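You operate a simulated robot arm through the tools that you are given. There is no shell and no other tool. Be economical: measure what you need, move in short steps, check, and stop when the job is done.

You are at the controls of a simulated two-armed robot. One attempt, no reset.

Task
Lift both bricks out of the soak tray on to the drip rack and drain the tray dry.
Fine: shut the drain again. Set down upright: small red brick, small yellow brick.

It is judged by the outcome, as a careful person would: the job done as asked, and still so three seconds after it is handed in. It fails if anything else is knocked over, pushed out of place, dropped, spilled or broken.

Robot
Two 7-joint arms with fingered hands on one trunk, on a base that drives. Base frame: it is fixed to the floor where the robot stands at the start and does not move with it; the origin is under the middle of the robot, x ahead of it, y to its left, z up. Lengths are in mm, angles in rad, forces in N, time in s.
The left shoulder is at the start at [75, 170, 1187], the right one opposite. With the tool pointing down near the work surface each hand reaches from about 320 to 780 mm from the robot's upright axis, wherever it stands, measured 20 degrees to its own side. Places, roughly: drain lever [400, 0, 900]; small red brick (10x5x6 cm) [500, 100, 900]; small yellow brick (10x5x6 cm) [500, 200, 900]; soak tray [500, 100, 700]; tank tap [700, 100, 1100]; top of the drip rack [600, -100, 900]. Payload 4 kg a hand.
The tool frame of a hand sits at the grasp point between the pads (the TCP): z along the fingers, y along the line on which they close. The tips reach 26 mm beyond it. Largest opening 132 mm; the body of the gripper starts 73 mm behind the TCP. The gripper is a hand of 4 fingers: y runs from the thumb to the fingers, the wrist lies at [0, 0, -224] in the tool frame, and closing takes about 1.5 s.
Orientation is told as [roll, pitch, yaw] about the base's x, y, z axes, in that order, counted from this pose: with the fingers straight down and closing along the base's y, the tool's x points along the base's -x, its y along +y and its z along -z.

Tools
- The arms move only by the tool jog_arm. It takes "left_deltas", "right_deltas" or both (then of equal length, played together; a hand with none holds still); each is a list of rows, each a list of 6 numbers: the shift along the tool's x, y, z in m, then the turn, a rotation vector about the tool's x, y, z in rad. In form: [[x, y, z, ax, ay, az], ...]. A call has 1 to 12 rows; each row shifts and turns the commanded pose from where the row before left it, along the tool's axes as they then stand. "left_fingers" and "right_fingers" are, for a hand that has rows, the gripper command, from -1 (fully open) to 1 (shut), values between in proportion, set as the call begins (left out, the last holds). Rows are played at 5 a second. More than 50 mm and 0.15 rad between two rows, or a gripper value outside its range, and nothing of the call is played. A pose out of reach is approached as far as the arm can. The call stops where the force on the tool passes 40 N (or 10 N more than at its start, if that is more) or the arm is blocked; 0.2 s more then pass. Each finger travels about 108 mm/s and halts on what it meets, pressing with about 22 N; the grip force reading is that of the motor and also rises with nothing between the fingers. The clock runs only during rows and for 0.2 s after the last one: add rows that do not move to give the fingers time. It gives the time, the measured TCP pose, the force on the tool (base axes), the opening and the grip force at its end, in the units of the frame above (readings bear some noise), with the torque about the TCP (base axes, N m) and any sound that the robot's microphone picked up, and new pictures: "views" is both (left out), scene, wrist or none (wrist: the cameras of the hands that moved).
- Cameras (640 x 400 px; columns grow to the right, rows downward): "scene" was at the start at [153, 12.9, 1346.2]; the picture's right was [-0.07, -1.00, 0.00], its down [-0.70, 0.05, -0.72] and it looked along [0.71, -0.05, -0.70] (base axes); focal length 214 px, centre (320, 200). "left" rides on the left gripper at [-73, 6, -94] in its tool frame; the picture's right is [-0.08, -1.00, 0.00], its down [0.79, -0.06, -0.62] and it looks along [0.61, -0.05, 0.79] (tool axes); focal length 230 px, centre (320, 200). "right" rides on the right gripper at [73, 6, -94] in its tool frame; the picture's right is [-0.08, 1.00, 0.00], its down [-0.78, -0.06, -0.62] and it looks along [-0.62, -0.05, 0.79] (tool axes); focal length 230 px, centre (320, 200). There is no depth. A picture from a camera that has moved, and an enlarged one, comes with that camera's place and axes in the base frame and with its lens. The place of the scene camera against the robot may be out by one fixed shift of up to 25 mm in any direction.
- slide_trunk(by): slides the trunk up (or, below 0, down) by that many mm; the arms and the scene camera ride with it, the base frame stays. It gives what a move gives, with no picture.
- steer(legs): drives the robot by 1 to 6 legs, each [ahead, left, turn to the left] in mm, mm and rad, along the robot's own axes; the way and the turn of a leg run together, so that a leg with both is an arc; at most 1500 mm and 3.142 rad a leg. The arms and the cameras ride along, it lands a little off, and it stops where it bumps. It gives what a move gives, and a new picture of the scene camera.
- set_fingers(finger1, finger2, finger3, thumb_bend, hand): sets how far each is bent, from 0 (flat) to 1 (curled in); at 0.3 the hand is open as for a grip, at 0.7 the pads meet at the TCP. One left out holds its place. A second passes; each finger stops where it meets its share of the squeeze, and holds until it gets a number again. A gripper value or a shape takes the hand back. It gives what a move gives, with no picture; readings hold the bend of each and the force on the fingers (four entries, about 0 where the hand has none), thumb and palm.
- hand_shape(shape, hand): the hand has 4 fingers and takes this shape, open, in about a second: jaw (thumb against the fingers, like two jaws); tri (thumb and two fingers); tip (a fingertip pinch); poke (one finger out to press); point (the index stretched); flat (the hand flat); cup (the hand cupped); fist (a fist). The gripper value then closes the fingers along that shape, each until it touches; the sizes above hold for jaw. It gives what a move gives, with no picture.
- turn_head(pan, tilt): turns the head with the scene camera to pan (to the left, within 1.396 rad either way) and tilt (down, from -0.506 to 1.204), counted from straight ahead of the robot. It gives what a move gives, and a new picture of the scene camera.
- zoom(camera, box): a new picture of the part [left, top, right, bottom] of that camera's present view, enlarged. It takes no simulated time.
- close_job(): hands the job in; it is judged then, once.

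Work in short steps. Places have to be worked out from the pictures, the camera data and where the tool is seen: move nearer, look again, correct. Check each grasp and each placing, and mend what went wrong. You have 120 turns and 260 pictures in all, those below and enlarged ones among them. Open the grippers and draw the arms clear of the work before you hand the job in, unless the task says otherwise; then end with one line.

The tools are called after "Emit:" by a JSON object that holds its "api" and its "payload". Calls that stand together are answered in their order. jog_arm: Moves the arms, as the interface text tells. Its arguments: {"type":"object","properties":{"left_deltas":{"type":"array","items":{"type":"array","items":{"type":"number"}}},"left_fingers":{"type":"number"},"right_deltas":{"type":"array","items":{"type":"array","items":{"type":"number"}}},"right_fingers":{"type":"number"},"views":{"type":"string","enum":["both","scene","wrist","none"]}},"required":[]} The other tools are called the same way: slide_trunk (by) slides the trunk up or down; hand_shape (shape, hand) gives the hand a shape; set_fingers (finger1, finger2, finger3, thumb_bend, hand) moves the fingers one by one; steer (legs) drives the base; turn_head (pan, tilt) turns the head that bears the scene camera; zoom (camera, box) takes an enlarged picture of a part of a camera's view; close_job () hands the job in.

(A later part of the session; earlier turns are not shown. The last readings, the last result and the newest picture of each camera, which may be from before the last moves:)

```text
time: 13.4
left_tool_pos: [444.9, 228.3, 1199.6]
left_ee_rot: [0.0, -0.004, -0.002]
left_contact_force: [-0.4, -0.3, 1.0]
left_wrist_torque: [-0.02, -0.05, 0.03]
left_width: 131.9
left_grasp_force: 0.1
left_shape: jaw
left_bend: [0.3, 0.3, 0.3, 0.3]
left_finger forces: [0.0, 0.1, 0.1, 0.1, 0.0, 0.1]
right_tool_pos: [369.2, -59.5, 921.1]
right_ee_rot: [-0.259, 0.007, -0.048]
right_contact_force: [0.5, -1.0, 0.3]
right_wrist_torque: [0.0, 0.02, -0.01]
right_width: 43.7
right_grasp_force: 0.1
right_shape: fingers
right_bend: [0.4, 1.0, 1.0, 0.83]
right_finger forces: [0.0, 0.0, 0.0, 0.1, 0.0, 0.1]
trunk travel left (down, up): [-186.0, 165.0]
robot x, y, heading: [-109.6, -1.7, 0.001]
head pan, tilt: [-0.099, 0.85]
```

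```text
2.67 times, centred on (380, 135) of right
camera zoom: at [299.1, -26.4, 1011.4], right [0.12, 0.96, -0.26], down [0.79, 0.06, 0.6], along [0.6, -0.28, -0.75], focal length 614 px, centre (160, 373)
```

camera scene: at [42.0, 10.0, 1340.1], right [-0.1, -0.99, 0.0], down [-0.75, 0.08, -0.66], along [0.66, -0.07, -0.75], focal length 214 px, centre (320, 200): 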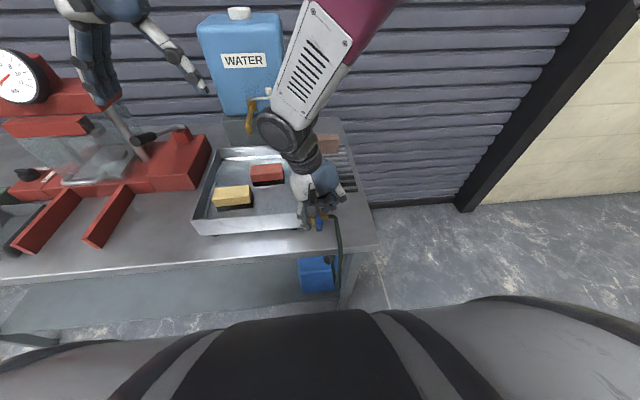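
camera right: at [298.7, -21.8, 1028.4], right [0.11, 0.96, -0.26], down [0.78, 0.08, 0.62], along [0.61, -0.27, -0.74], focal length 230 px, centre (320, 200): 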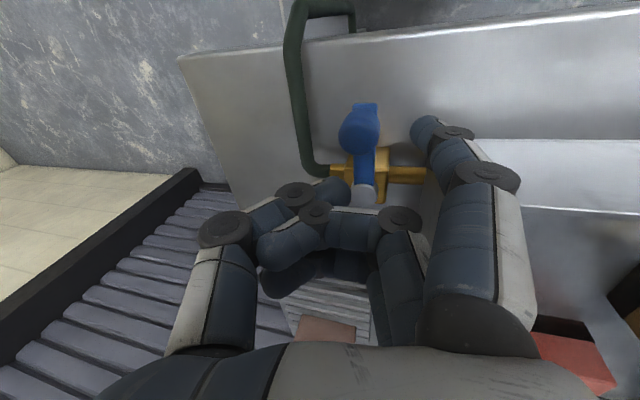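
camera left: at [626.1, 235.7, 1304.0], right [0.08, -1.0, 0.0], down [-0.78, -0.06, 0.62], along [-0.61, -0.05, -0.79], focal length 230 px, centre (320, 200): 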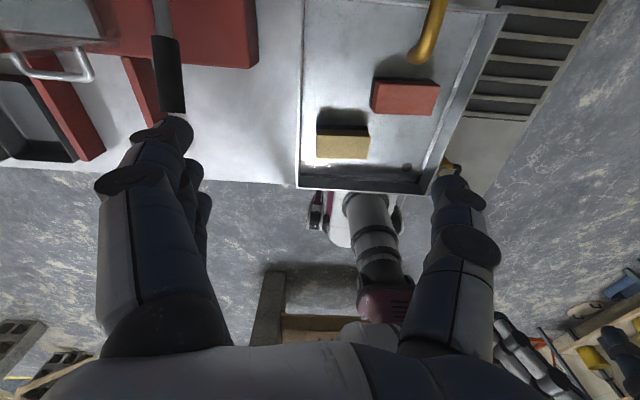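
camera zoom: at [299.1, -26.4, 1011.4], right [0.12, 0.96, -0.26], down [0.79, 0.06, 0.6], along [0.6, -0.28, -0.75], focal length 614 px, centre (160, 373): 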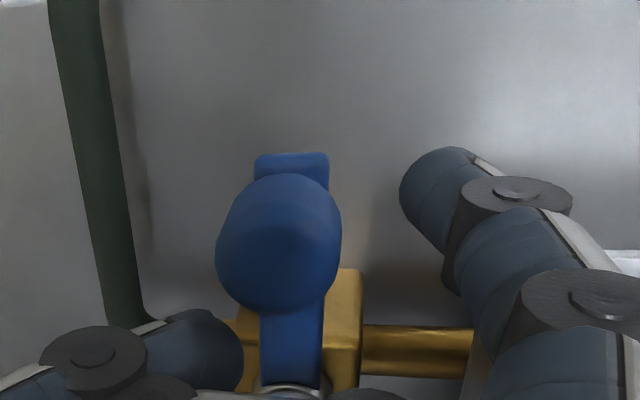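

The tip is now level with the knob, on its tray side. I push in −y along an arc and watch forces.

Emit:
{"api": "jog_arm", "payload": {"right_deltas": [[0, -0.0097, 0.0026, 0, 0, 0], [0, -0.0097, 0.0026, 0, 0, 0], [-0.002, -0.0097, 0.0026, 0, 0, 0], [-0.005, -0.0097, 0.0026, 0, 0, 0], [0, 0, 0, 0, 0, 0]], "views": "wrist"}}

Emit:
{"api": "zoom", "payload": {"camera": "scene", "box": [270, 180, 366, 240]}}

```text
time: 14.6
left_tool_pos: [446.3, 228.7, 1197.5]
left_ee_rot: [-0.001, 0.001, -0.001]
left_contact_force: [0.4, 0.5, -0.4]
left_wrist_torque: [-0.02, -0.03, 0.01]
left_width: 131.4
left_grasp_force: 0.0
left_shape: jaw
left_bend: [0.3, 0.3, 0.3, 0.3]
left_finger forces: [0.1, 0.0, 0.0, 0.1, 0.0, 0.0]
right_tool_pos: [372.3, -90.3, 920.4]
right_ee_rot: [-0.293, -0.001, -0.005]
right_contact_force: [-0.6, 0.7, -0.3]
right_wrist_torque: [0.04, -0.04, 0.0]
right_width: 44.5
right_grasp_force: 0.8
right_shape: fingers
right_bend: [0.39, 1.0, 1.0, 0.83]
right_finger forces: [0.1, 0.1, 0.0, 0.1, 0.0, 0.1]
trunk travel left (down, up): [-186.0, 165.0]
robot x, y, heading: [-105.3, -1.1, 0.002]
head pan, tilt: [-0.099, 0.85]
camera right: at [299.8, -57.6, 1008.2], right [0.08, 0.95, -0.29], down [0.78, 0.12, 0.61], along [0.62, -0.28, -0.74], focal length 230 px, centre (320, 200)
```

right: 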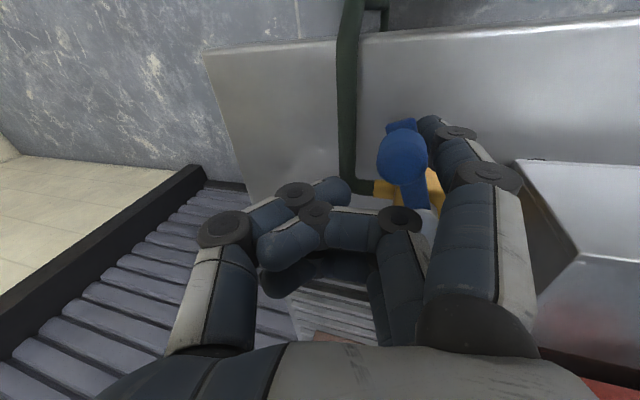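

```text
6.67 times, centred on (318, 210) of scene
camera zoom: at [52.1, 10.7, 1325.6], right [-0.1, -0.99, 0.0], down [-0.75, 0.08, -0.66], along [0.66, -0.07, -0.75], focal length 1430 px, centre (333, 133)
```

zoom: 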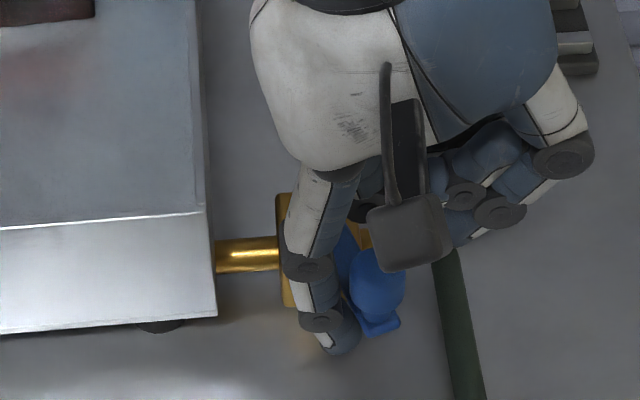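

It turns easily. Continue along the arc until the lever lies along the pipe.

Emit:
{"api": "jog_arm", "payload": {"right_deltas": [[-0.005, -0.0115, 0.0035, 0, 0, 0], [-0.006, -0.0105, 0.0032, 0, 0, 0], [-0.007, -0.008, 0.0023, 0, 0, 0], [-0.007, -0.007, 0.002, 0, 0, 0], [-0.007, -0.006, 0.0017, 0, 0, 0], [0, 0, 0, 0, 0, 0]], "views": "wrist"}}

Emit:
{"api": "zoom", "payload": {"camera": "scene", "box": [270, 180, 366, 240]}}

```text
time: 16.0
left_tool_pos: [445.1, 230.2, 1197.7]
left_ee_rot: [-0.002, -0.002, -0.002]
left_contact_force: [1.3, -0.7, -0.9]
left_wrist_torque: [0.0, 0.0, -0.02]
left_width: 132.1
left_grasp_force: 0.0
left_shape: jaw
left_bend: [0.3, 0.3, 0.3, 0.3]
left_finger forces: [0.0, 0.0, 0.0, 0.0, 0.0, 0.0]
right_tool_pos: [403.1, -134.3, 919.2]
right_ee_rot: [-0.3, 0.001, -0.002]
right_contact_force: [-11.1, 2.3, 0.6]
right_wrist_torque: [0.13, 0.3, 0.53]
right_width: 46.7
right_grasp_force: 5.1
right_shape: fingers
right_bend: [0.38, 1.0, 1.0, 0.83]
right_finger forces: [10.7, 0.1, 0.1, 0.0, 0.1, 0.0]
trunk travel left (down, up): [-186.0, 165.0]
robot x, y, heading: [-108.9, 0.1, -0.004]
head pan, tilt: [-0.099, 0.85]
camera right: at [329.9, -102.5, 1006.4], right [0.08, 0.95, -0.3], down [0.79, 0.12, 0.61], along [0.61, -0.28, -0.74], focal length 230 px, centre (320, 200)
```

right: 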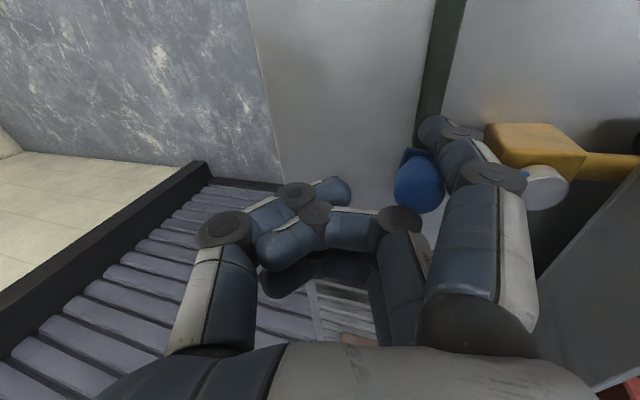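

```text
6.67 times, centred on (318, 210) of scene
camera zoom: at [50.8, 11.0, 1325.7], right [-0.1, -0.99, 0.0], down [-0.75, 0.08, -0.66], along [0.66, -0.07, -0.75], focal length 1430 px, centre (333, 133)
```

zoom: 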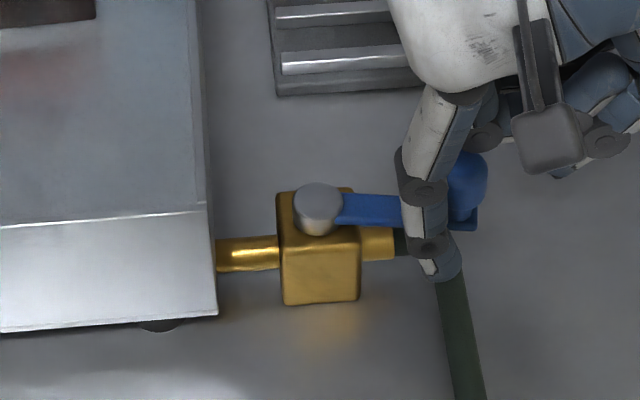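

The lever lies along the pipe at its stop: the drain is open. I back off and raise the hand.

Emit:
{"api": "jog_arm", "payload": {"right_deltas": [[0.02, 0, 0, 0, 0, 0], [0, -0.012, -0.04, 0, 0, 0], [0, -0.012, -0.04, -0.1, 0, 0], [0, 0, -0.04, -0.1, 0, 0], [0, 0, -0.04, -0.1, 0, 0]], "views": "none"}}

Emit:
{"api": "hand_shape", "payload": {"hand": "right", "shape": "jaw"}}

Emit:
{"api": "zoom", "payload": {"camera": "scene", "box": [190, 120, 382, 240]}}

```text
time: 17.2
left_tool_pos: [445.4, 227.7, 1197.2]
left_ee_rot: [0.001, -0.001, -0.001]
left_contact_force: [-1.0, -0.2, -0.3]
left_wrist_torque: [-0.01, -0.02, -0.02]
left_width: 131.9
left_grasp_force: 0.0
left_shape: jaw
left_bend: [0.3, 0.3, 0.3, 0.3]
left_finger forces: [0.0, 0.0, 0.1, 0.0, 0.0, 0.0]
right_tool_pos: [383.9, -122.4, 1082.0]
right_ee_rot: [0.0, -0.001, -0.001]
right_contact_force: [-0.3, -0.8, 0.0]
right_wrist_torque: [0.0, -0.01, 0.04]
right_width: 44.0
right_grasp_force: 0.1
right_shape: fingers
right_bend: [0.4, 1.0, 1.0, 0.83]
right_finger forces: [0.0, 0.0, 0.0, 0.0, 0.0, 0.1]
trunk travel left (down, up): [-186.0, 165.0]
robot x, y, heading: [-103.9, 4.5, -0.001]
head pan, tilt: [-0.099, 0.85]
```

```text
time: 18.1
left_tool_pos: [445.9, 229.4, 1196.8]
left_ee_rot: [0.001, -0.001, -0.002]
left_contact_force: [0.0, 0.5, 0.4]
left_wrist_torque: [-0.02, 0.0, 0.02]
left_width: 131.5
left_grasp_force: 0.0
left_shape: jaw
left_bend: [0.3, 0.3, 0.3, 0.3]
left_finger forces: [0.1, 0.1, 0.1, 0.0, 0.0, 0.0]
right_tool_pos: [384.7, -121.9, 1081.7]
right_ee_rot: [-0.001, -0.001, 0.001]
right_contact_force: [0.7, -0.4, -0.3]
right_wrist_torque: [0.0, 0.01, -0.02]
right_width: 132.0
right_grasp_force: 0.0
right_shape: jaw
right_bend: [0.3, 0.3, 0.3, 0.3]
right_finger forces: [0.0, 0.0, 0.0, 0.0, 0.0, 0.1]
trunk travel left (down, up): [-186.0, 165.0]
robot x, y, heading: [-106.1, -1.5, -0.001]
head pan, tilt: [-0.099, 0.85]
```

```text
3.33 times, centred on (286, 180) of scene
camera zoom: at [52.0, 10.6, 1325.6], right [-0.1, -0.99, 0.0], down [-0.75, 0.08, -0.66], along [0.66, -0.07, -0.75], focal length 715 px, centre (433, 267)
```

zoom: 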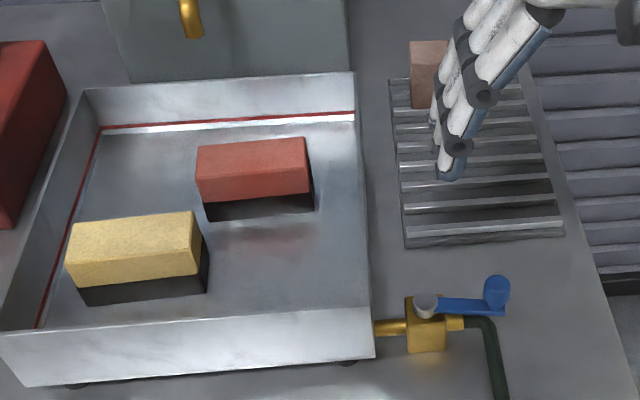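

Drain open and the water is falling. Now I clear the right hand to the side and yaw the left hand by −90° above the yellow brick so it closes across the 5 cm width.

Emit:
{"api": "jog_arm", "payload": {"left_deltas": [[-0.005, -0.024, 0, 0, 0, 0], [-0.005, -0.024, 0, 0, 0, 0], [0, 0, 0, 0, 0, 0.145], [0, 0, 0, 0, 0, 0.145], [0, 0, 0, 0, 0, 0.145], [0, 0, 0, 0, 0, 0.145], [0, 0, 0, 0, 0, 0.145], [0, 0, 0, 0, 0, 0.145], [0, 0, 0, 0, 0, 0.145], [0, 0, 0, 0, 0, 0.145], [0, 0, 0, 0, 0, 0.145], [0, 0, 0, 0, 0, 0.145]], "right_deltas": [[0, -0.04, -0.02, 0, 0, 0], [0, -0.04, -0.02, 0, 0, 0], [0, -0.04, -0.02, 0, 0, 0], [0, -0.04, 0, 0, 0, 0], [0, -0.03, 0, 0, 0, 0], [0, 0, 0, 0, 0, 0], [0, 0, 0, 0, 0, 0], [0, 0, 0, 0, 0, 0], [0, 0, 0, 0, 0, 0], [0, 0, 0, 0, 0, 0], [0, 0, 0, 0, 0, 0], [0, 0, 0, 0, 0, 0]], "views": "both"}}

```text
time: 20.7
left_tool_pos: [455.5, 180.2, 1198.6]
left_ee_rot: [-0.001, 0.001, -1.456]
left_contact_force: [-0.6, -0.3, -0.4]
left_wrist_torque: [0.01, 0.02, -0.01]
left_width: 131.9
left_grasp_force: 0.1
left_shape: jaw
left_bend: [0.3, 0.3, 0.3, 0.3]
left_finger forces: [0.0, 0.1, 0.0, 0.0, 0.0, 0.0]
right_tool_pos: [382.8, -310.8, 1142.1]
right_ee_rot: [0.001, -0.002, -0.002]
right_contact_force: [0.1, -0.6, 0.4]
right_wrist_torque: [0.03, -0.01, -0.01]
right_width: 131.7
right_grasp_force: 0.2
right_shape: jaw
right_bend: [0.3, 0.3, 0.3, 0.3]
right_finger forces: [0.0, 0.1, 0.0, 0.1, 0.1, 0.0]
trunk travel left (down, up): [-186.0, 165.0]
robot x, y, heading: [-110.0, 0.7, -0.001]
head pan, tilt: [-0.099, 0.85]
camera scene: at [52.1, 10.7, 1325.6], right [-0.1, -0.99, 0.0], down [-0.75, 0.08, -0.66], along [0.66, -0.07, -0.75], focal length 214 px, centre (320, 200)
camera right: at [309.2, -305.8, 1235.7], right [0.08, 1.0, 0.0], down [0.78, -0.06, 0.62], along [0.61, -0.05, -0.79], focal length 230 px, centre (320, 200)
camera left: at [470.4, 108.2, 1290.6], right [-0.98, -0.19, 0.0], down [-0.15, 0.77, 0.62], along [-0.12, 0.61, -0.79], focal length 230 px, centre (320, 200)
```

scene: 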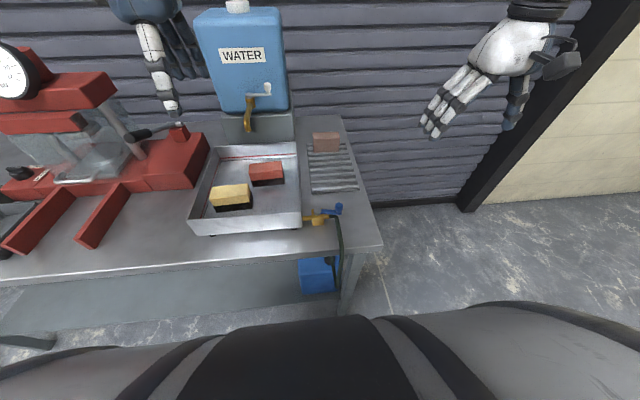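
right: 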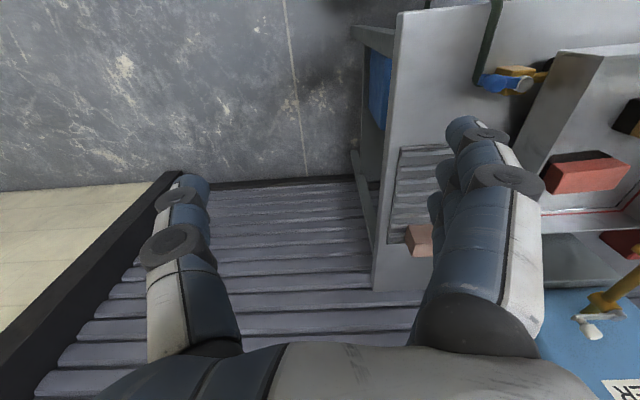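
left: 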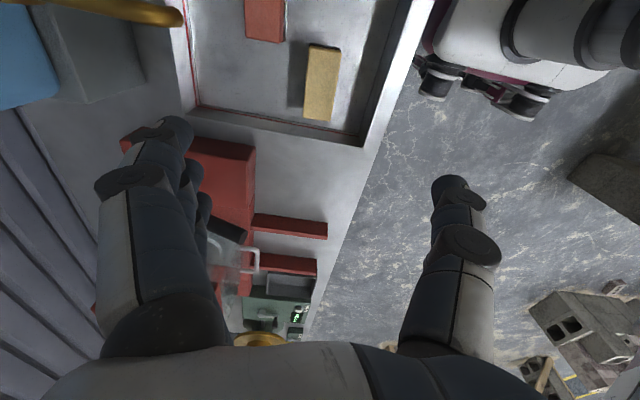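

The left hand turned fine. I zoom the left view to measure the bricks' position and angle.

Emit:
{"api": "zoom", "payload": {"camera": "left", "box": [180, 0, 436, 160]}}

```text
2.50 times, centred on (308, 80) of left
camera zoom: at [470.4, 108.2, 1290.6], right [-0.98, -0.19, 0.0], down [-0.15, 0.77, 0.62], along [-0.12, 0.61, -0.79], focal length 575 px, centre (350, 500)
```

zoom: 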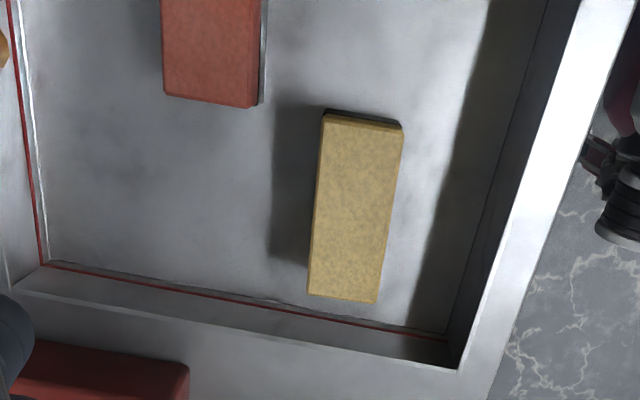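

Yellow brick centre ≈ (453, 186), long axis turned ~4° from y, top ≈ 912. I correct, narrow the fingers to about 90 mm, and descend to about 985.

Emit:
{"api": "jog_arm", "payload": {"left_deltas": [[0.006, -0.002, 0, 0, 0, 0.04], [0, 0, 0.045, 0, 0, 0], [0, 0, 0.045, 0, 0, 0], [0, 0, 0.045, 0, 0, 0], [0, 0, 0.045, 0, 0, 0], [0, 0, 0.033, 0, 0, 0]], "left_fingers": -0.4, "views": "both"}}

```text
time: 22.1
left_tool_pos: [456.4, 185.6, 983.7]
left_ee_rot: [-0.001, 0.0, -1.493]
left_contact_force: [-0.3, -1.0, -0.7]
left_wrist_torque: [0.01, -0.01, -0.03]
left_width: 92.7
left_grasp_force: 0.1
left_shape: jaw
left_bend: [0.67, 0.67, 0.67, 0.63]
left_finger forces: [0.0, 0.0, 0.0, 0.0, 0.0, 0.0]
right_tool_pos: [382.3, -310.9, 1141.8]
right_ee_rot: [-0.001, 0.0, -0.001]
right_contact_force: [0.0, -0.6, -1.0]
right_wrist_torque: [-0.02, 0.0, 0.01]
right_width: 131.7
right_grasp_force: 0.0
right_shape: jaw
right_bend: [0.3, 0.3, 0.3, 0.3]
right_finger forces: [0.0, 0.0, 0.1, 0.1, 0.1, 0.0]
trunk travel left (down, up): [-186.0, 165.0]
robot x, y, heading: [-105.4, 3.6, -0.001]
head pan, tilt: [-0.099, 0.85]
camera scene: at [52.3, 10.7, 1325.5], right [-0.1, -0.99, 0.0], down [-0.75, 0.08, -0.66], along [0.66, -0.07, -0.75], focal length 214 px, centre (320, 200)
camera left: at [468.0, 112.6, 1076.7], right [-0.99, -0.16, 0.0], down [-0.12, 0.78, 0.62], along [-0.1, 0.61, -0.79], focal length 230 px, centre (320, 200)
```

scene: 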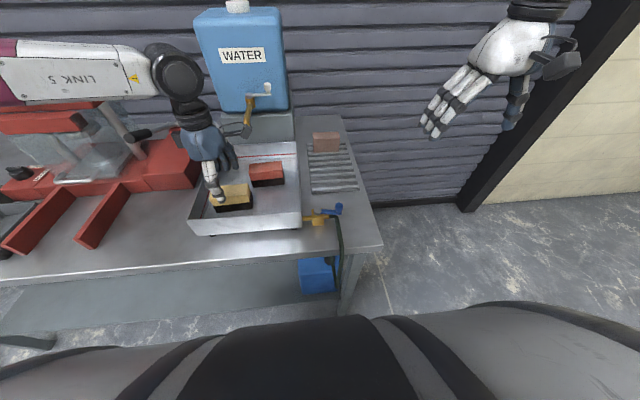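
left: 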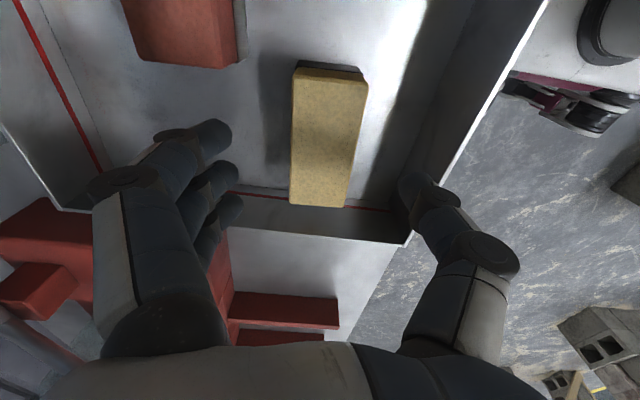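

Refined: brick centre ≈ (452, 188). Correct by a few mm and lower to TCP z ≈ 897.

Emit:
{"api": "jog_arm", "payload": {"left_deltas": [[0.002, -0.0045, 0.02, 0, 0, 0.015], [0, 0, 0.025, 0, 0, 0], [0, 0, 0.02, 0, 0, 0], [0, 0, 0.012, 0, 0, 0], [0, 0, 0.01, 0, 0, 0], [0, 0, 0, 0, 0, 0]], "views": "wrist"}}

Emit:
{"api": "zoom", "payload": {"camera": "scene", "box": [170, 140, 330, 240]}}

```text
time: 23.4
left_tool_pos: [453.0, 188.9, 905.5]
left_ee_rot: [0.017, -0.005, -1.505]
left_contact_force: [-1.4, 4.8, 29.2]
left_wrist_torque: [0.21, 0.46, -0.16]
left_width: 90.4
left_grasp_force: 0.1
left_shape: jaw
left_bend: [0.69, 0.7, 0.7, 0.64]
left_finger forces: [2.3, 4.3, 6.0, 0.0, 17.4, 0.0]
right_tool_pos: [380.7, -310.5, 1143.0]
right_ee_rot: [-0.001, -0.002, -0.003]
right_contact_force: [-0.4, -0.2, -0.3]
right_wrist_torque: [-0.01, 0.04, -0.01]
right_width: 131.8
right_grasp_force: 0.0
right_shape: jaw
right_bend: [0.3, 0.3, 0.3, 0.3]
right_finger forces: [0.0, 0.0, 0.0, 0.0, 0.0, 0.1]
trunk travel left (down, up): [-186.0, 165.0]
robot x, y, heading: [-103.4, 1.0, 0.002]
head pan, tilt: [-0.099, 0.85]
stopped in row 6 (left hand): the force on the tool passed its limit at 42 N (the readings are from after the stop); the commanded pose is now the measured one
camera left: at [461.9, 115.3, 999.1], right [-0.99, -0.14, -0.02], down [-0.12, 0.78, 0.61], along [-0.08, 0.61, -0.79], focal length 230 px, centre (320, 200)
```

left: 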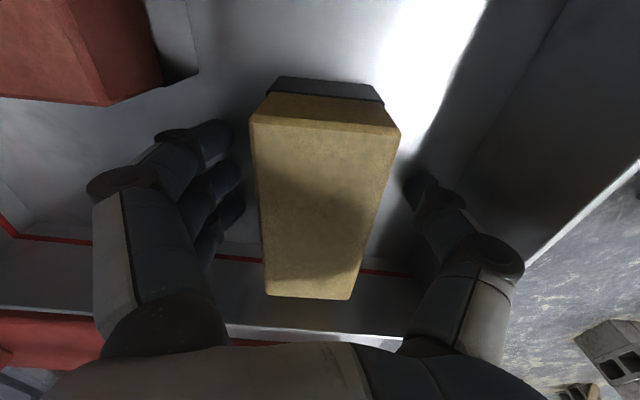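

```text
4.00 times, centred on (250, 190) of scene
camera zoom: at [50.6, 10.8, 1326.1], right [-0.1, -0.99, 0.0], down [-0.75, 0.08, -0.66], along [0.66, -0.07, -0.75], focal length 858 px, centre (600, 240)
```

zoom: 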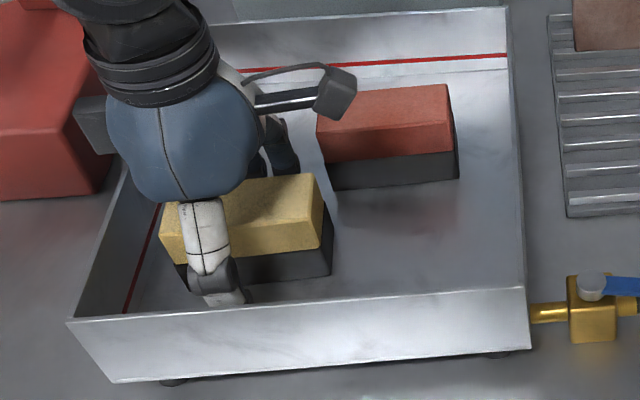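

The tips touched the tray floor. I lift 6 mm and close on the brick.

Emit:
{"api": "jog_arm", "payload": {"left_deltas": [[0, 0, -0.006, 0, 0, 0], [0, 0, 0, 0, 0, 0]], "views": "none"}}

Emit:
{"api": "jog_arm", "payload": {"left_deltas": [[0, 0, 0, 0, 0, 0], [0, 0, 0, 0, 0, 0], [0, 0, 0, 0, 0, 0], [0, 0, 0, 0, 0, 0], [0, 0, 0, 0, 0, 0], [0, 0, 0, 0, 0, 0], [0, 0, 0, 0, 0, 0]], "left_fingers": 1, "views": "wrist"}}

```text
time: 24.0
left_tool_pos: [451.0, 188.3, 906.2]
left_ee_rot: [0.007, -0.001, -1.506]
left_contact_force: [-0.8, 0.6, 3.9]
left_wrist_torque: [0.03, -0.11, 0.03]
left_width: 92.6
left_grasp_force: 0.1
left_shape: jaw
left_bend: [0.67, 0.67, 0.68, 0.64]
left_finger forces: [0.7, 1.0, 1.6, 0.0, 0.6, 0.0]
right_tool_pos: [382.1, -310.9, 1141.7]
right_ee_rot: [0.0, 0.001, -0.002]
right_contact_force: [-0.4, -0.8, -0.6]
right_wrist_torque: [0.0, -0.02, 0.02]
right_width: 132.2
right_grasp_force: 0.1
right_shape: jaw
right_bend: [0.3, 0.3, 0.3, 0.3]
right_finger forces: [0.0, 0.0, 0.0, 0.0, 0.0, 0.0]
trunk travel left (down, up): [-186.0, 165.0]
robot x, y, heading: [-105.4, 1.4, -0.008]
head pan, tilt: [-0.099, 0.85]
```

```text
time: 25.6
left_tool_pos: [451.7, 188.9, 906.7]
left_ee_rot: [0.008, -0.004, -1.504]
left_contact_force: [1.2, -0.6, 0.7]
left_wrist_torque: [0.0, 0.01, -0.02]
left_width: 41.7
left_grasp_force: 22.2
left_shape: jaw
left_bend: [0.74, 0.74, 0.74, 0.72]
left_finger forces: [7.1, 6.9, 7.1, 0.1, 19.1, 0.1]
right_tool_pos: [382.4, -311.5, 1141.7]
right_ee_rot: [0.001, 0.0, -0.001]
right_contact_force: [0.0, 0.2, -0.5]
right_wrist_torque: [0.0, 0.03, 0.03]
right_width: 132.2
right_grasp_force: 0.1
right_shape: jaw
right_bend: [0.3, 0.3, 0.3, 0.3]
right_finger forces: [0.1, 0.0, 0.0, 0.1, 0.1, 0.0]
trunk travel left (down, up): [-186.0, 165.0]
robot x, y, heading: [-106.2, 2.7, -0.0]
head pan, tilt: [-0.099, 0.85]
camera left: at [461.1, 115.0, 1000.3], right [-0.99, -0.14, -0.01], down [-0.12, 0.78, 0.61], along [-0.08, 0.61, -0.79], focal length 230 px, centre (320, 200)
```

left: 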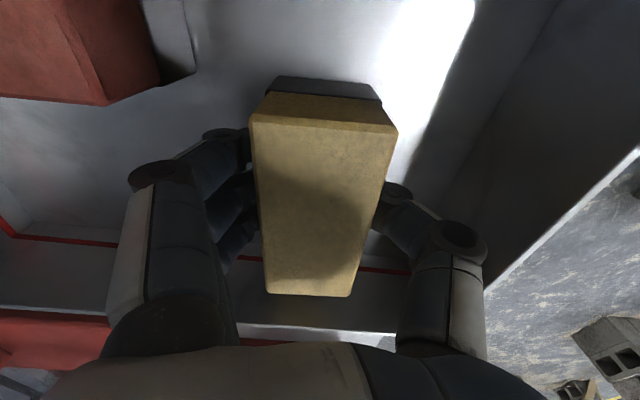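

Firm hold (22 N on 42 mm). Lift 95 mm straight up and check.

Emit:
{"api": "jog_arm", "payload": {"left_deltas": [[0, 0, -0.01, 0, 0, 0], [0, 0, -0.015, 0, 0, 0], [0, 0, -0.025, 0, 0, 0], [0, 0, -0.025, 0, 0, 0], [0, 0, -0.025, 0, 0, 0], [0, 0, 0, 0, 0, 0]], "views": "both"}}

Emit:
{"api": "zoom", "payload": {"camera": "scene", "box": [170, 100, 378, 230]}}

```text
time: 27.0
left_tool_pos: [451.4, 189.2, 1006.6]
left_ee_rot: [0.009, -0.005, -1.505]
left_contact_force: [-0.4, 0.3, -4.4]
left_wrist_torque: [-0.02, 0.03, 0.0]
left_width: 40.7
left_grasp_force: 22.3
left_shape: jaw
left_bend: [0.74, 0.74, 0.74, 0.71]
left_finger forces: [6.4, 6.2, 6.4, 0.1, 19.3, 0.0]
right_tool_pos: [383.1, -311.4, 1141.5]
right_ee_rot: [0.0, 0.001, -0.002]
right_contact_force: [1.6, -0.2, -0.3]
right_wrist_torque: [0.02, 0.01, 0.0]
right_width: 131.8
right_grasp_force: 0.1
right_shape: jaw
right_bend: [0.3, 0.3, 0.3, 0.3]
right_finger forces: [0.0, 0.0, 0.0, 0.0, 0.1, 0.0]
trunk travel left (down, up): [-186.0, 165.0]
robot x, y, heading: [-107.8, 0.4, -0.003]
head pan, tilt: [-0.099, 0.85]
camera scene: at [52.7, 11.0, 1325.4], right [-0.1, -0.99, 0.0], down [-0.75, 0.08, -0.66], along [0.66, -0.07, -0.75], focal length 214 px, centre (320, 200)
camera left: at [462.1, 114.8, 1099.4], right [-0.99, -0.14, -0.01], down [-0.12, 0.78, 0.61], along [-0.08, 0.61, -0.79], focal length 230 px, centre (320, 200)
```

scene: 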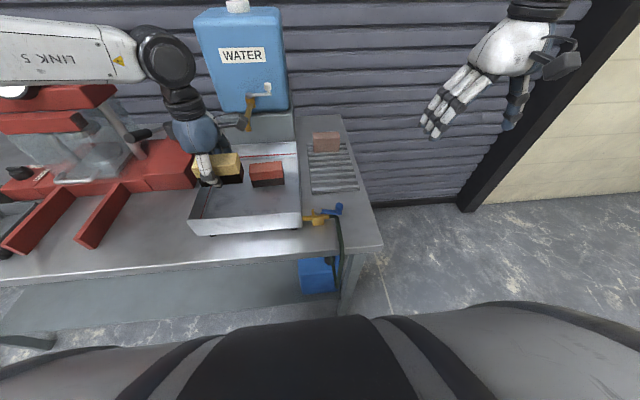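
left: 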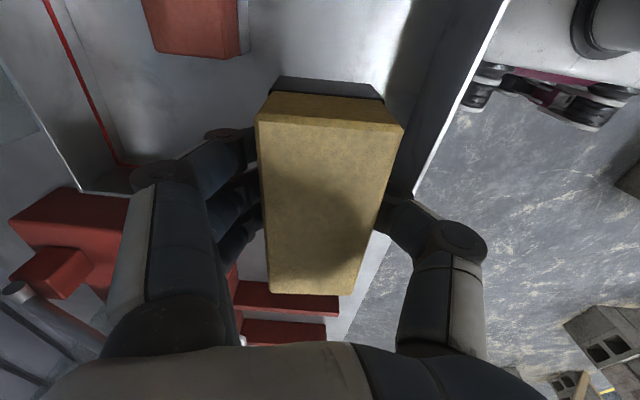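

```text
3.08 times, centred on (274, 165) of scene
camera zoom: at [52.7, 11.0, 1325.4], right [-0.1, -0.99, 0.0], down [-0.75, 0.08, -0.66], along [0.66, -0.07, -0.75], focal length 660 px, centre (462, 308)
```

zoom: 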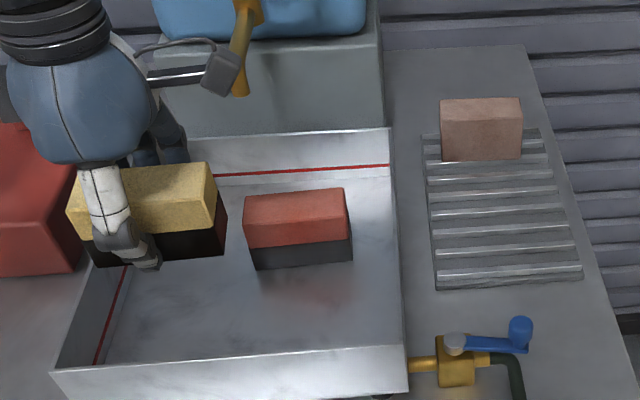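

Level and secure. I zoom the right camera and scene on the rack to find bar positions.

Emit:
{"api": "zoom", "payload": {"camera": "right", "box": [360, 120, 520, 270]}}

Emit:
{"api": "zoom", "payload": {"camera": "scene", "box": [290, 120, 386, 200]}}

```text
2.67 times, centred on (440, 195) of right
camera zoom: at [309.8, -305.4, 1235.5], right [0.08, 1.0, 0.0], down [0.78, -0.06, 0.62], along [0.61, -0.05, -0.79], focal length 614 px, centre (0, 213)
```

zoom: 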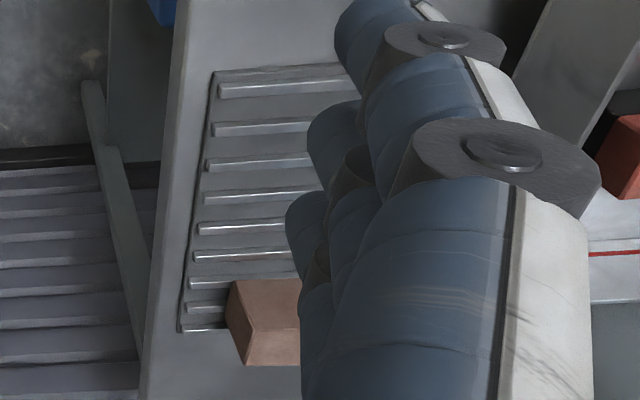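

```text
5.00 times, centred on (338, 160) of scene
camera zoom: at [52.7, 11.0, 1325.4], right [-0.1, -0.99, 0.0], down [-0.75, 0.08, -0.66], along [0.66, -0.07, -0.75], focal length 1072 px, centre (230, 400)
```

zoom: 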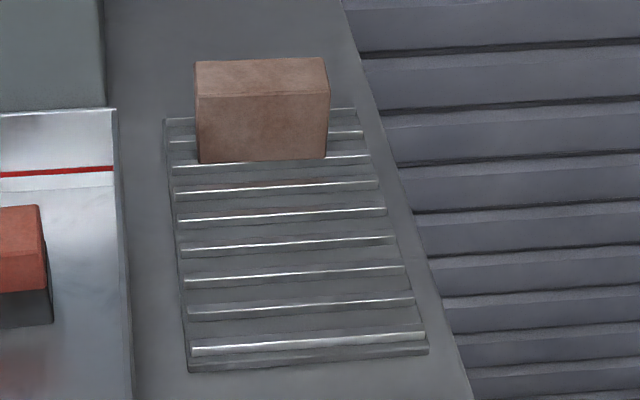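

Rack bars run along y at about x = 503, 532, 559, 589, 619, 648, …, spaced 29 mm; the free zone is x 500–675, centre y ≈ −103. I'll put yellow at x ≈ 605 (between two bars) and red at x ≈ 518. First I move in −y, clear of the tap, with the brick high.

Emit:
{"api": "jog_arm", "payload": {"left_deltas": [[-0.03, -0.002, -0.01, 0, 0, 0], [-0.042, -0.0028, 0, 0, 0, 0], [-0.042, -0.0028, 0, 0, 0, 0], [-0.042, -0.0028, 0, 0, 0, 0], [-0.042, -0.0028, 0, 0, 0, 0], [-0.042, -0.0028, 0, 0, 0, 0], [-0.042, -0.0028, 0, 0, 0, 0], [0, 0, 0, 0, 0, 0]], "views": "both"}}

```text
time: 28.8
left_tool_pos: [453.2, -93.6, 1019.6]
left_ee_rot: [0.009, -0.004, -1.507]
left_contact_force: [0.1, -0.6, -4.3]
left_wrist_torque: [0.01, -0.01, 0.02]
left_width: 40.5
left_grasp_force: 21.8
left_shape: jaw
left_bend: [0.74, 0.74, 0.74, 0.71]
left_finger forces: [6.4, 6.1, 6.7, 0.1, 19.2, 0.0]
right_tool_pos: [382.8, -309.9, 1142.8]
right_ee_rot: [-0.001, 0.001, -0.002]
right_contact_force: [-1.5, 0.6, -0.5]
right_wrist_torque: [-0.02, -0.02, 0.0]
right_width: 132.1
right_grasp_force: 0.0
right_shape: jaw
right_bend: [0.3, 0.3, 0.3, 0.3]
right_finger forces: [0.0, 0.0, 0.1, 0.1, 0.0, 0.0]
trunk travel left (down, up): [-186.0, 165.0]
robot x, y, heading: [-105.1, -3.0, -0.001]
head pan, tilt: [-0.099, 0.85]
camera scene: at [52.3, 11.7, 1325.6], right [-0.1, -0.99, 0.0], down [-0.75, 0.08, -0.66], along [0.66, -0.07, -0.75], focal length 214 px, centre (320, 200)
camera left: at [461.6, -167.1, 1112.8], right [-0.99, -0.14, -0.01], down [-0.12, 0.78, 0.61], along [-0.08, 0.61, -0.79], focal length 230 px, centre (320, 200)
```

scene: 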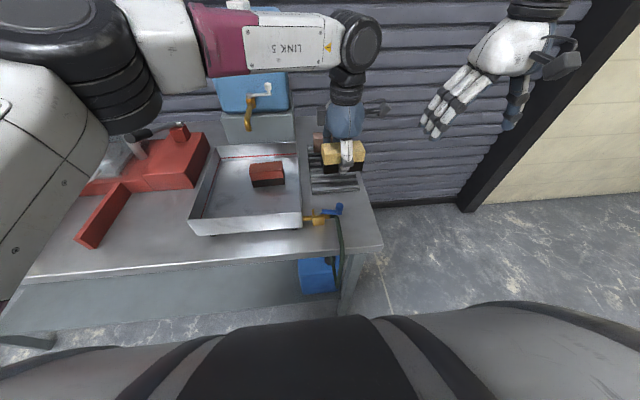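
left: 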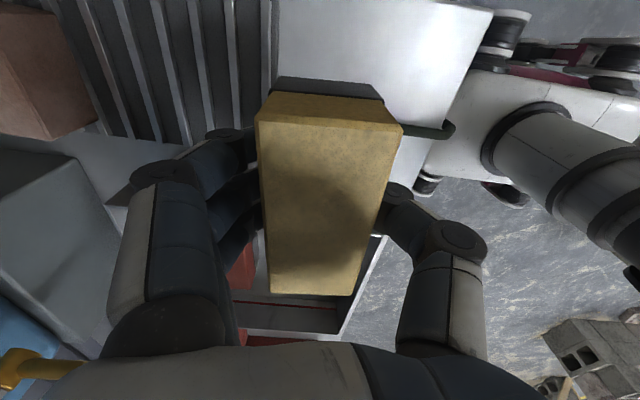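

The bars are visible in the left view. I move +x 100 mm, square the brick's yaw, then measure the bars again.

Emit:
{"api": "jog_arm", "payload": {"left_deltas": [[-0.005, 0.033, 0, 0, 0, 0], [-0.005, 0.033, 0, 0, 0, 0], [-0.005, 0.033, 0, 0, 0, 0], [0, 0, 0, 0, 0, 0.066], [0, 0, 0, 0, 0, 0]], "views": "scene"}}

Emit:
{"api": "zoom", "payload": {"camera": "left", "box": [60, 0, 500, 275]}}

Emit:
{"api": "zoom", "payload": {"camera": "scene", "box": [280, 90, 408, 210]}}

```text
time: 30.2
left_tool_pos: [575.9, -39.7, 1026.2]
left_ee_rot: [0.011, -0.019, -1.458]
left_contact_force: [-0.3, 0.0, -4.1]
left_wrist_torque: [0.03, 0.04, 0.04]
left_width: 39.0
left_grasp_force: 22.2
left_shape: jaw
left_bend: [0.74, 0.74, 0.73, 0.7]
left_finger forces: [6.5, 6.2, 6.9, 0.1, 19.5, 0.0]
left hand out of reach, approached as far as the arm can: row 3
right_tool_pos: [382.0, -311.6, 1142.6]
right_ee_rot: [0.001, 0.001, -0.003]
right_contact_force: [0.9, -0.1, -0.4]
right_wrist_torque: [-0.03, -0.02, 0.0]
right_width: 132.0
right_grasp_force: 0.1
right_shape: jaw
right_bend: [0.3, 0.3, 0.3, 0.3]
right_finger forces: [0.0, 0.0, 0.0, 0.0, 0.0, 0.0]
trunk travel left (down, up): [-186.0, 165.0]
robot x, y, heading: [-105.6, 1.9, 0.001]
head pan, tilt: [-0.099, 0.85]
stopped in row 5 (left hand): the arm was blocked; the commanded pose is now the measured one
camera scene: at [52.4, 10.7, 1325.5], right [-0.1, -0.99, 0.0], down [-0.75, 0.08, -0.66], along [0.66, -0.07, -0.75], focal length 214 px, centre (320, 200)
```

scene: 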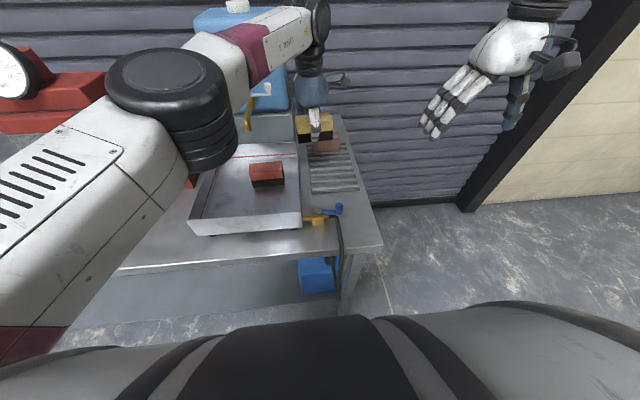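

```text
1.45 times, centred on (280, 138) of left
camera zoom: at [587.9, -110.7, 1121.1], right [-0.98, -0.19, -0.01], down [-0.16, 0.78, 0.6], along [-0.1, 0.59, -0.8], focal length 335 px, centre (378, 291)
```

zoom: 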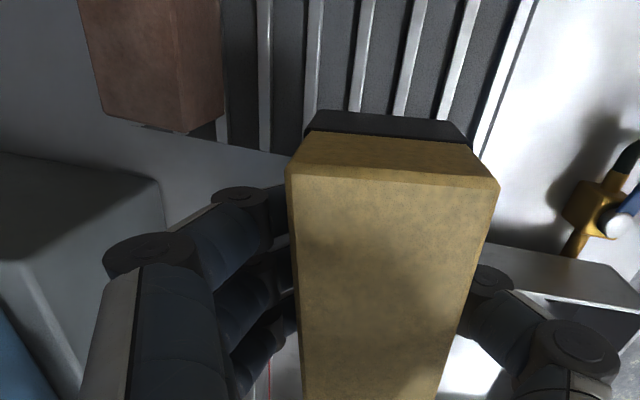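

```text
3.33 times, centred on (344, 150) of scene
camera zoom: at [52.4, 10.7, 1325.5], right [-0.1, -0.99, 0.0], down [-0.75, 0.08, -0.66], along [0.66, -0.07, -0.75], focal length 715 px, centre (240, 367)
```

zoom: 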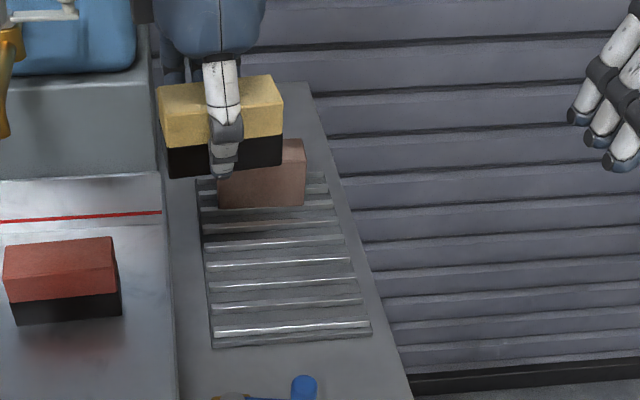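

The left arm ran out of reach (no contact) and swung to y = −40. I draw it back, then drive the base 100 mm ahead and 100 mm right.

Emit:
{"api": "jog_arm", "payload": {"left_deltas": [[0.004, -0.036, 0, 0, 0, 0], [0.004, -0.036, 0, 0, 0, 0], [0.004, -0.036, 0, 0, 0, 0]], "views": "none"}}

Emit:
{"api": "steer", "payload": {"legs": [[100, -100, 0]]}}

```text
time: 31.0
left_tool_pos: [464.0, -41.9, 1026.8]
left_ee_rot: [0.014, -0.02, -1.467]
left_contact_force: [0.8, -0.2, -3.6]
left_wrist_torque: [0.06, 0.0, 0.0]
left_width: 39.2
left_grasp_force: 22.4
left_shape: jaw
left_bend: [0.74, 0.74, 0.74, 0.7]
left_finger forces: [6.3, 5.8, 6.6, 0.0, 18.9, 0.0]
right_tool_pos: [382.4, -310.0, 1141.7]
right_ee_rot: [0.0, -0.001, -0.002]
right_contact_force: [0.2, 0.2, 0.4]
right_wrist_torque: [0.0, 0.01, 0.01]
right_width: 131.9
right_grasp_force: 0.0
right_shape: jaw
right_bend: [0.3, 0.3, 0.3, 0.3]
right_finger forces: [0.0, 0.0, 0.1, 0.0, 0.2, 0.0]
trunk travel left (down, up): [-186.0, 165.0]
robot x, y, heading: [-109.8, 1.1, 0.006]
head pan, tilt: [-0.099, 0.85]
```

```text
time: 32.5
left_tool_pos: [561.9, -144.2, 1026.3]
left_ee_rot: [0.012, -0.02, -1.467]
left_contact_force: [0.2, -0.3, -4.2]
left_wrist_torque: [0.01, 0.01, -0.01]
left_width: 39.2
left_grasp_force: 21.6
left_shape: jaw
left_bend: [0.74, 0.74, 0.74, 0.7]
left_finger forces: [6.3, 5.9, 6.7, 0.0, 19.0, 0.0]
right_tool_pos: [479.9, -412.8, 1141.9]
right_ee_rot: [-0.001, 0.001, -0.002]
right_contact_force: [0.7, 0.3, 0.4]
right_wrist_torque: [0.01, 0.0, 0.0]
right_width: 132.0
right_grasp_force: 0.0
right_shape: jaw
right_bend: [0.3, 0.3, 0.3, 0.3]
right_finger forces: [0.0, 0.1, 0.0, 0.0, 0.1, 0.0]
trunk travel left (down, up): [-186.0, 165.0]
robot x, y, heading: [-7.7, -102.2, -0.003]
head pan, tilt: [-0.099, 0.85]
camera scene: at [149.6, -90.7, 1325.5], right [-0.1, -0.99, 0.0], down [-0.75, 0.08, -0.66], along [0.66, -0.07, -0.75], focal length 214 px, centre (320, 200)
```

scene: 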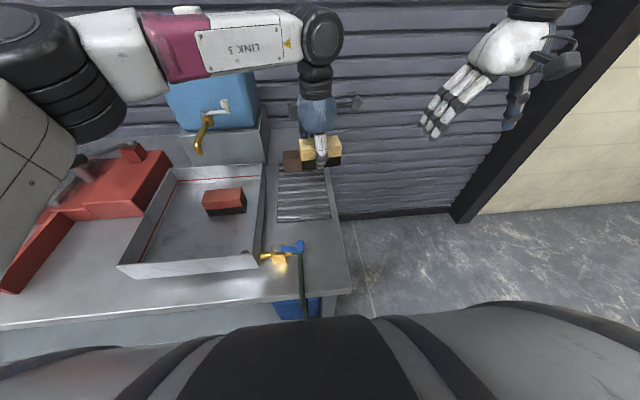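

Now in reach. Move to above the target (605, −103), squaring the yaw and small tilts, then look.

Emit:
{"api": "jog_arm", "payload": {"left_deltas": [[0.018, 0.023, 0, 0, 0, 0], [0.018, 0.024, 0, 0, 0, 0], [0, 0, 0, 0.02, -0.012, 0.1], [0, 0, 0, 0, 0, 0]], "views": "scene"}}

Emit:
{"api": "zoom", "payload": {"camera": "left", "box": [60, 0, 500, 275]}}

Emit:
{"api": "zoom", "payload": {"camera": "scene", "box": [250, 120, 378, 230]}}

```text
time: 33.5
left_tool_pos: [606.6, -102.4, 1025.3]
left_ee_rot: [-0.004, -0.031, -1.568]
left_contact_force: [0.1, 0.3, -3.6]
left_wrist_torque: [0.02, 0.01, 0.0]
left_width: 39.3
left_grasp_force: 21.7
left_shape: jaw
left_bend: [0.74, 0.74, 0.74, 0.7]
left_finger forces: [6.3, 6.0, 6.5, 0.0, 18.8, 0.1]
right_tool_pos: [480.2, -411.6, 1142.3]
right_ee_rot: [0.0, -0.001, -0.001]
right_contact_force: [0.0, -0.5, -0.3]
right_wrist_torque: [-0.03, 0.01, 0.0]
right_width: 132.2
right_grasp_force: 0.0
right_shape: jaw
right_bend: [0.3, 0.3, 0.3, 0.3]
right_finger forces: [0.0, 0.1, 0.1, 0.0, 0.0, 0.1]
trunk travel left (down, up): [-186.0, 165.0]
robot x, y, heading: [-11.1, -98.7, -0.002]
head pan, tilt: [-0.099, 0.85]
camera scene: at [149.4, -90.2, 1325.5], right [-0.1, -0.99, 0.0], down [-0.75, 0.08, -0.66], along [0.66, -0.07, -0.75], focal length 214 px, centre (320, 200)
```

scene: 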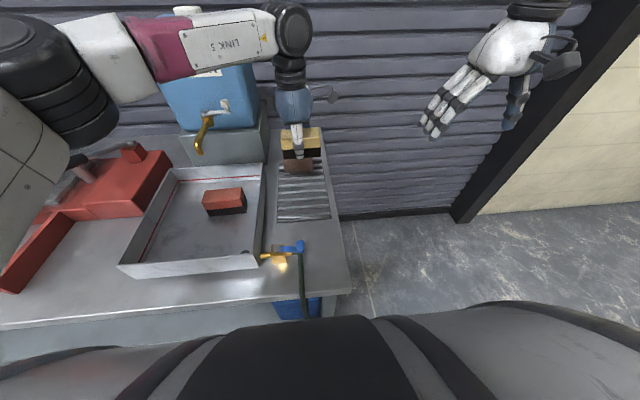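

```text
1.45 times, centred on (280, 138) of left
camera zoom: at [612.8, -173.7, 1120.4], right [-1.0, -0.08, 0.01], down [-0.06, 0.8, 0.59], along [-0.05, 0.59, -0.81], focal length 335 px, centre (378, 291)
```

zoom: 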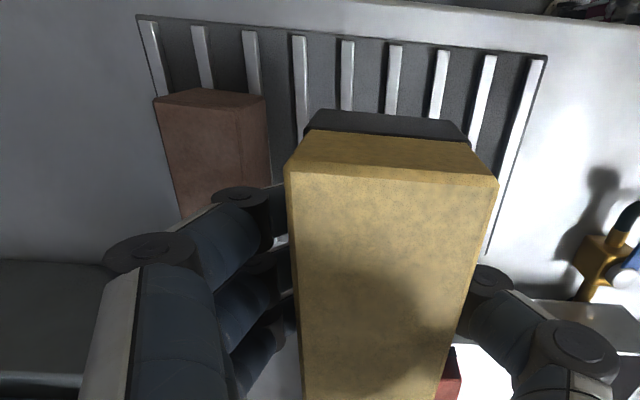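

```text
3.64 times, centred on (314, 175) of scene
camera zoom: at [149.4, -90.2, 1325.5], right [-0.1, -0.99, 0.0], down [-0.75, 0.08, -0.66], along [0.66, -0.07, -0.75], focal length 780 px, centre (342, 291)
```

zoom: 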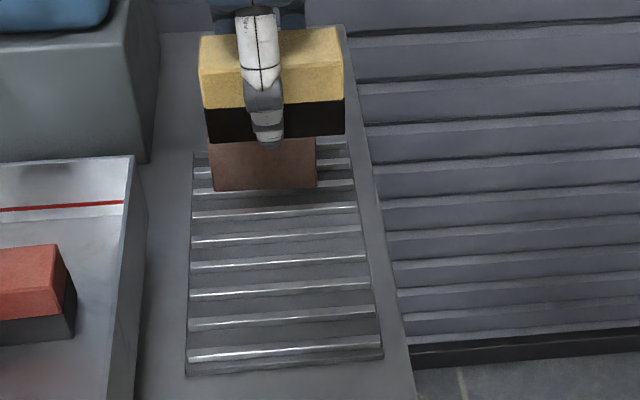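

Left view gives clean bars: x ≈ 506, 540, 571, 601, 631, 661 at z ≈ 858; the existing brick starts at ≈ 668. I aim yellow at x = 610, level the small tilt, and descend to TCP 925.

Emit:
{"api": "jog_arm", "payload": {"left_deltas": [[0, 0.0035, 0.01, 0, 0.031, 0], [0, 0, 0.025, 0, 0, 0], [0, 0, 0.025, 0, 0, 0], [0, 0, 0.025, 0, 0, 0], [0, 0, 0.015, 0, 0, 0], [0, 0, 0, 0, 0, 0]], "views": "wrist"}}

Emit:
{"api": "zoom", "payload": {"camera": "scene", "box": [250, 120, 378, 230]}}

```text
time: 34.9
left_tool_pos: [606.2, -105.5, 924.1]
left_ee_rot: [-0.002, 0.001, -1.567]
left_contact_force: [0.1, 0.5, -4.2]
left_wrist_torque: [0.02, -0.01, 0.01]
left_width: 39.1
left_grasp_force: 22.0
left_shape: jaw
left_bend: [0.74, 0.74, 0.74, 0.7]
left_finger forces: [6.4, 5.8, 6.6, 0.0, 18.7, 0.0]
right_tool_pos: [478.9, -412.5, 1142.5]
right_ee_rot: [0.001, 0.001, 0.0]
right_contact_force: [0.2, -0.4, 0.0]
right_wrist_torque: [-0.01, 0.03, -0.02]
right_width: 132.2
right_grasp_force: 0.0
right_shape: jaw
right_bend: [0.3, 0.3, 0.3, 0.3]
right_finger forces: [0.0, 0.1, 0.0, 0.2, 0.0, 0.0]
trunk travel left (down, up): [-186.0, 165.0]
robot x, y, heading: [-10.3, -104.9, -0.003]
head pan, tilt: [-0.099, 0.85]
camera left: at [614.0, -178.0, 1017.7], right [-1.0, -0.08, 0.0], down [-0.06, 0.78, 0.62], along [-0.05, 0.61, -0.79], focal length 230 px, centre (320, 200)
```

left: 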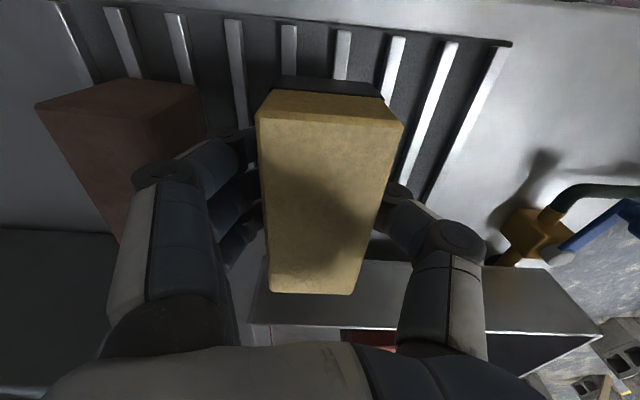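

```text
3.64 times, centred on (314, 175) of scene
camera zoom: at [149.2, -90.2, 1325.6], right [-0.1, -0.99, 0.0], down [-0.75, 0.08, -0.66], along [0.66, -0.07, -0.75], focal length 780 px, centre (342, 291)
```

zoom: 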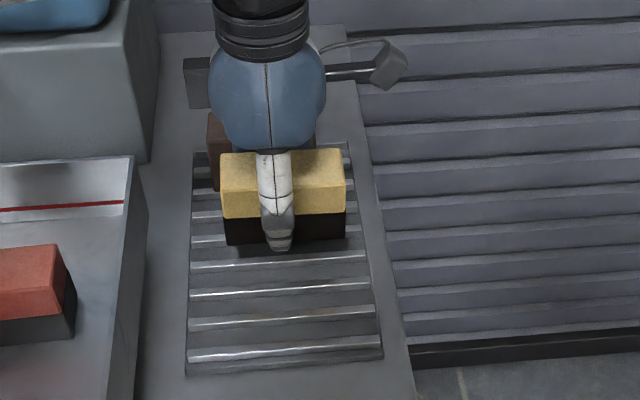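

Bar positions confirmed (600, 631 under the brick). Shift +4 x, +3 y and lower gently until contact.

Emit:
{"api": "jog_arm", "payload": {"left_deltas": [[0.003, 0.004, 0.003, 0, 0, 0], [0, 0, 0.003, 0, 0, 0], [0, 0, 0.003, 0, 0, 0], [0, 0, 0.003, 0, 0, 0], [0, 0, 0.002, 0, 0, 0], [0, 0, 0, 0, 0, 0]], "views": "none"}}

```text
time: 36.3
left_tool_pos: [612.5, -100.8, 912.4]
left_ee_rot: [-0.005, 0.0, -1.569]
left_contact_force: [-0.4, -0.2, -3.4]
left_wrist_torque: [0.01, 0.0, -0.01]
left_width: 39.3
left_grasp_force: 21.4
left_shape: jaw
left_bend: [0.74, 0.74, 0.74, 0.7]
left_finger forces: [6.4, 5.8, 6.5, 0.0, 18.8, 0.0]
right_tool_pos: [479.6, -411.7, 1142.8]
right_ee_rot: [0.0, -0.001, -0.002]
right_contact_force: [-0.4, 0.1, -0.1]
right_wrist_torque: [0.0, -0.01, 0.01]
right_width: 131.8
right_grasp_force: 0.0
right_shape: jaw
right_bend: [0.3, 0.3, 0.3, 0.3]
right_finger forces: [0.1, 0.0, 0.1, 0.1, 0.0, 0.0]
trunk travel left (down, up): [-186.0, 165.0]
robot x, y, heading: [-10.9, -99.5, -0.003]
head pan, tilt: [-0.099, 0.85]
```

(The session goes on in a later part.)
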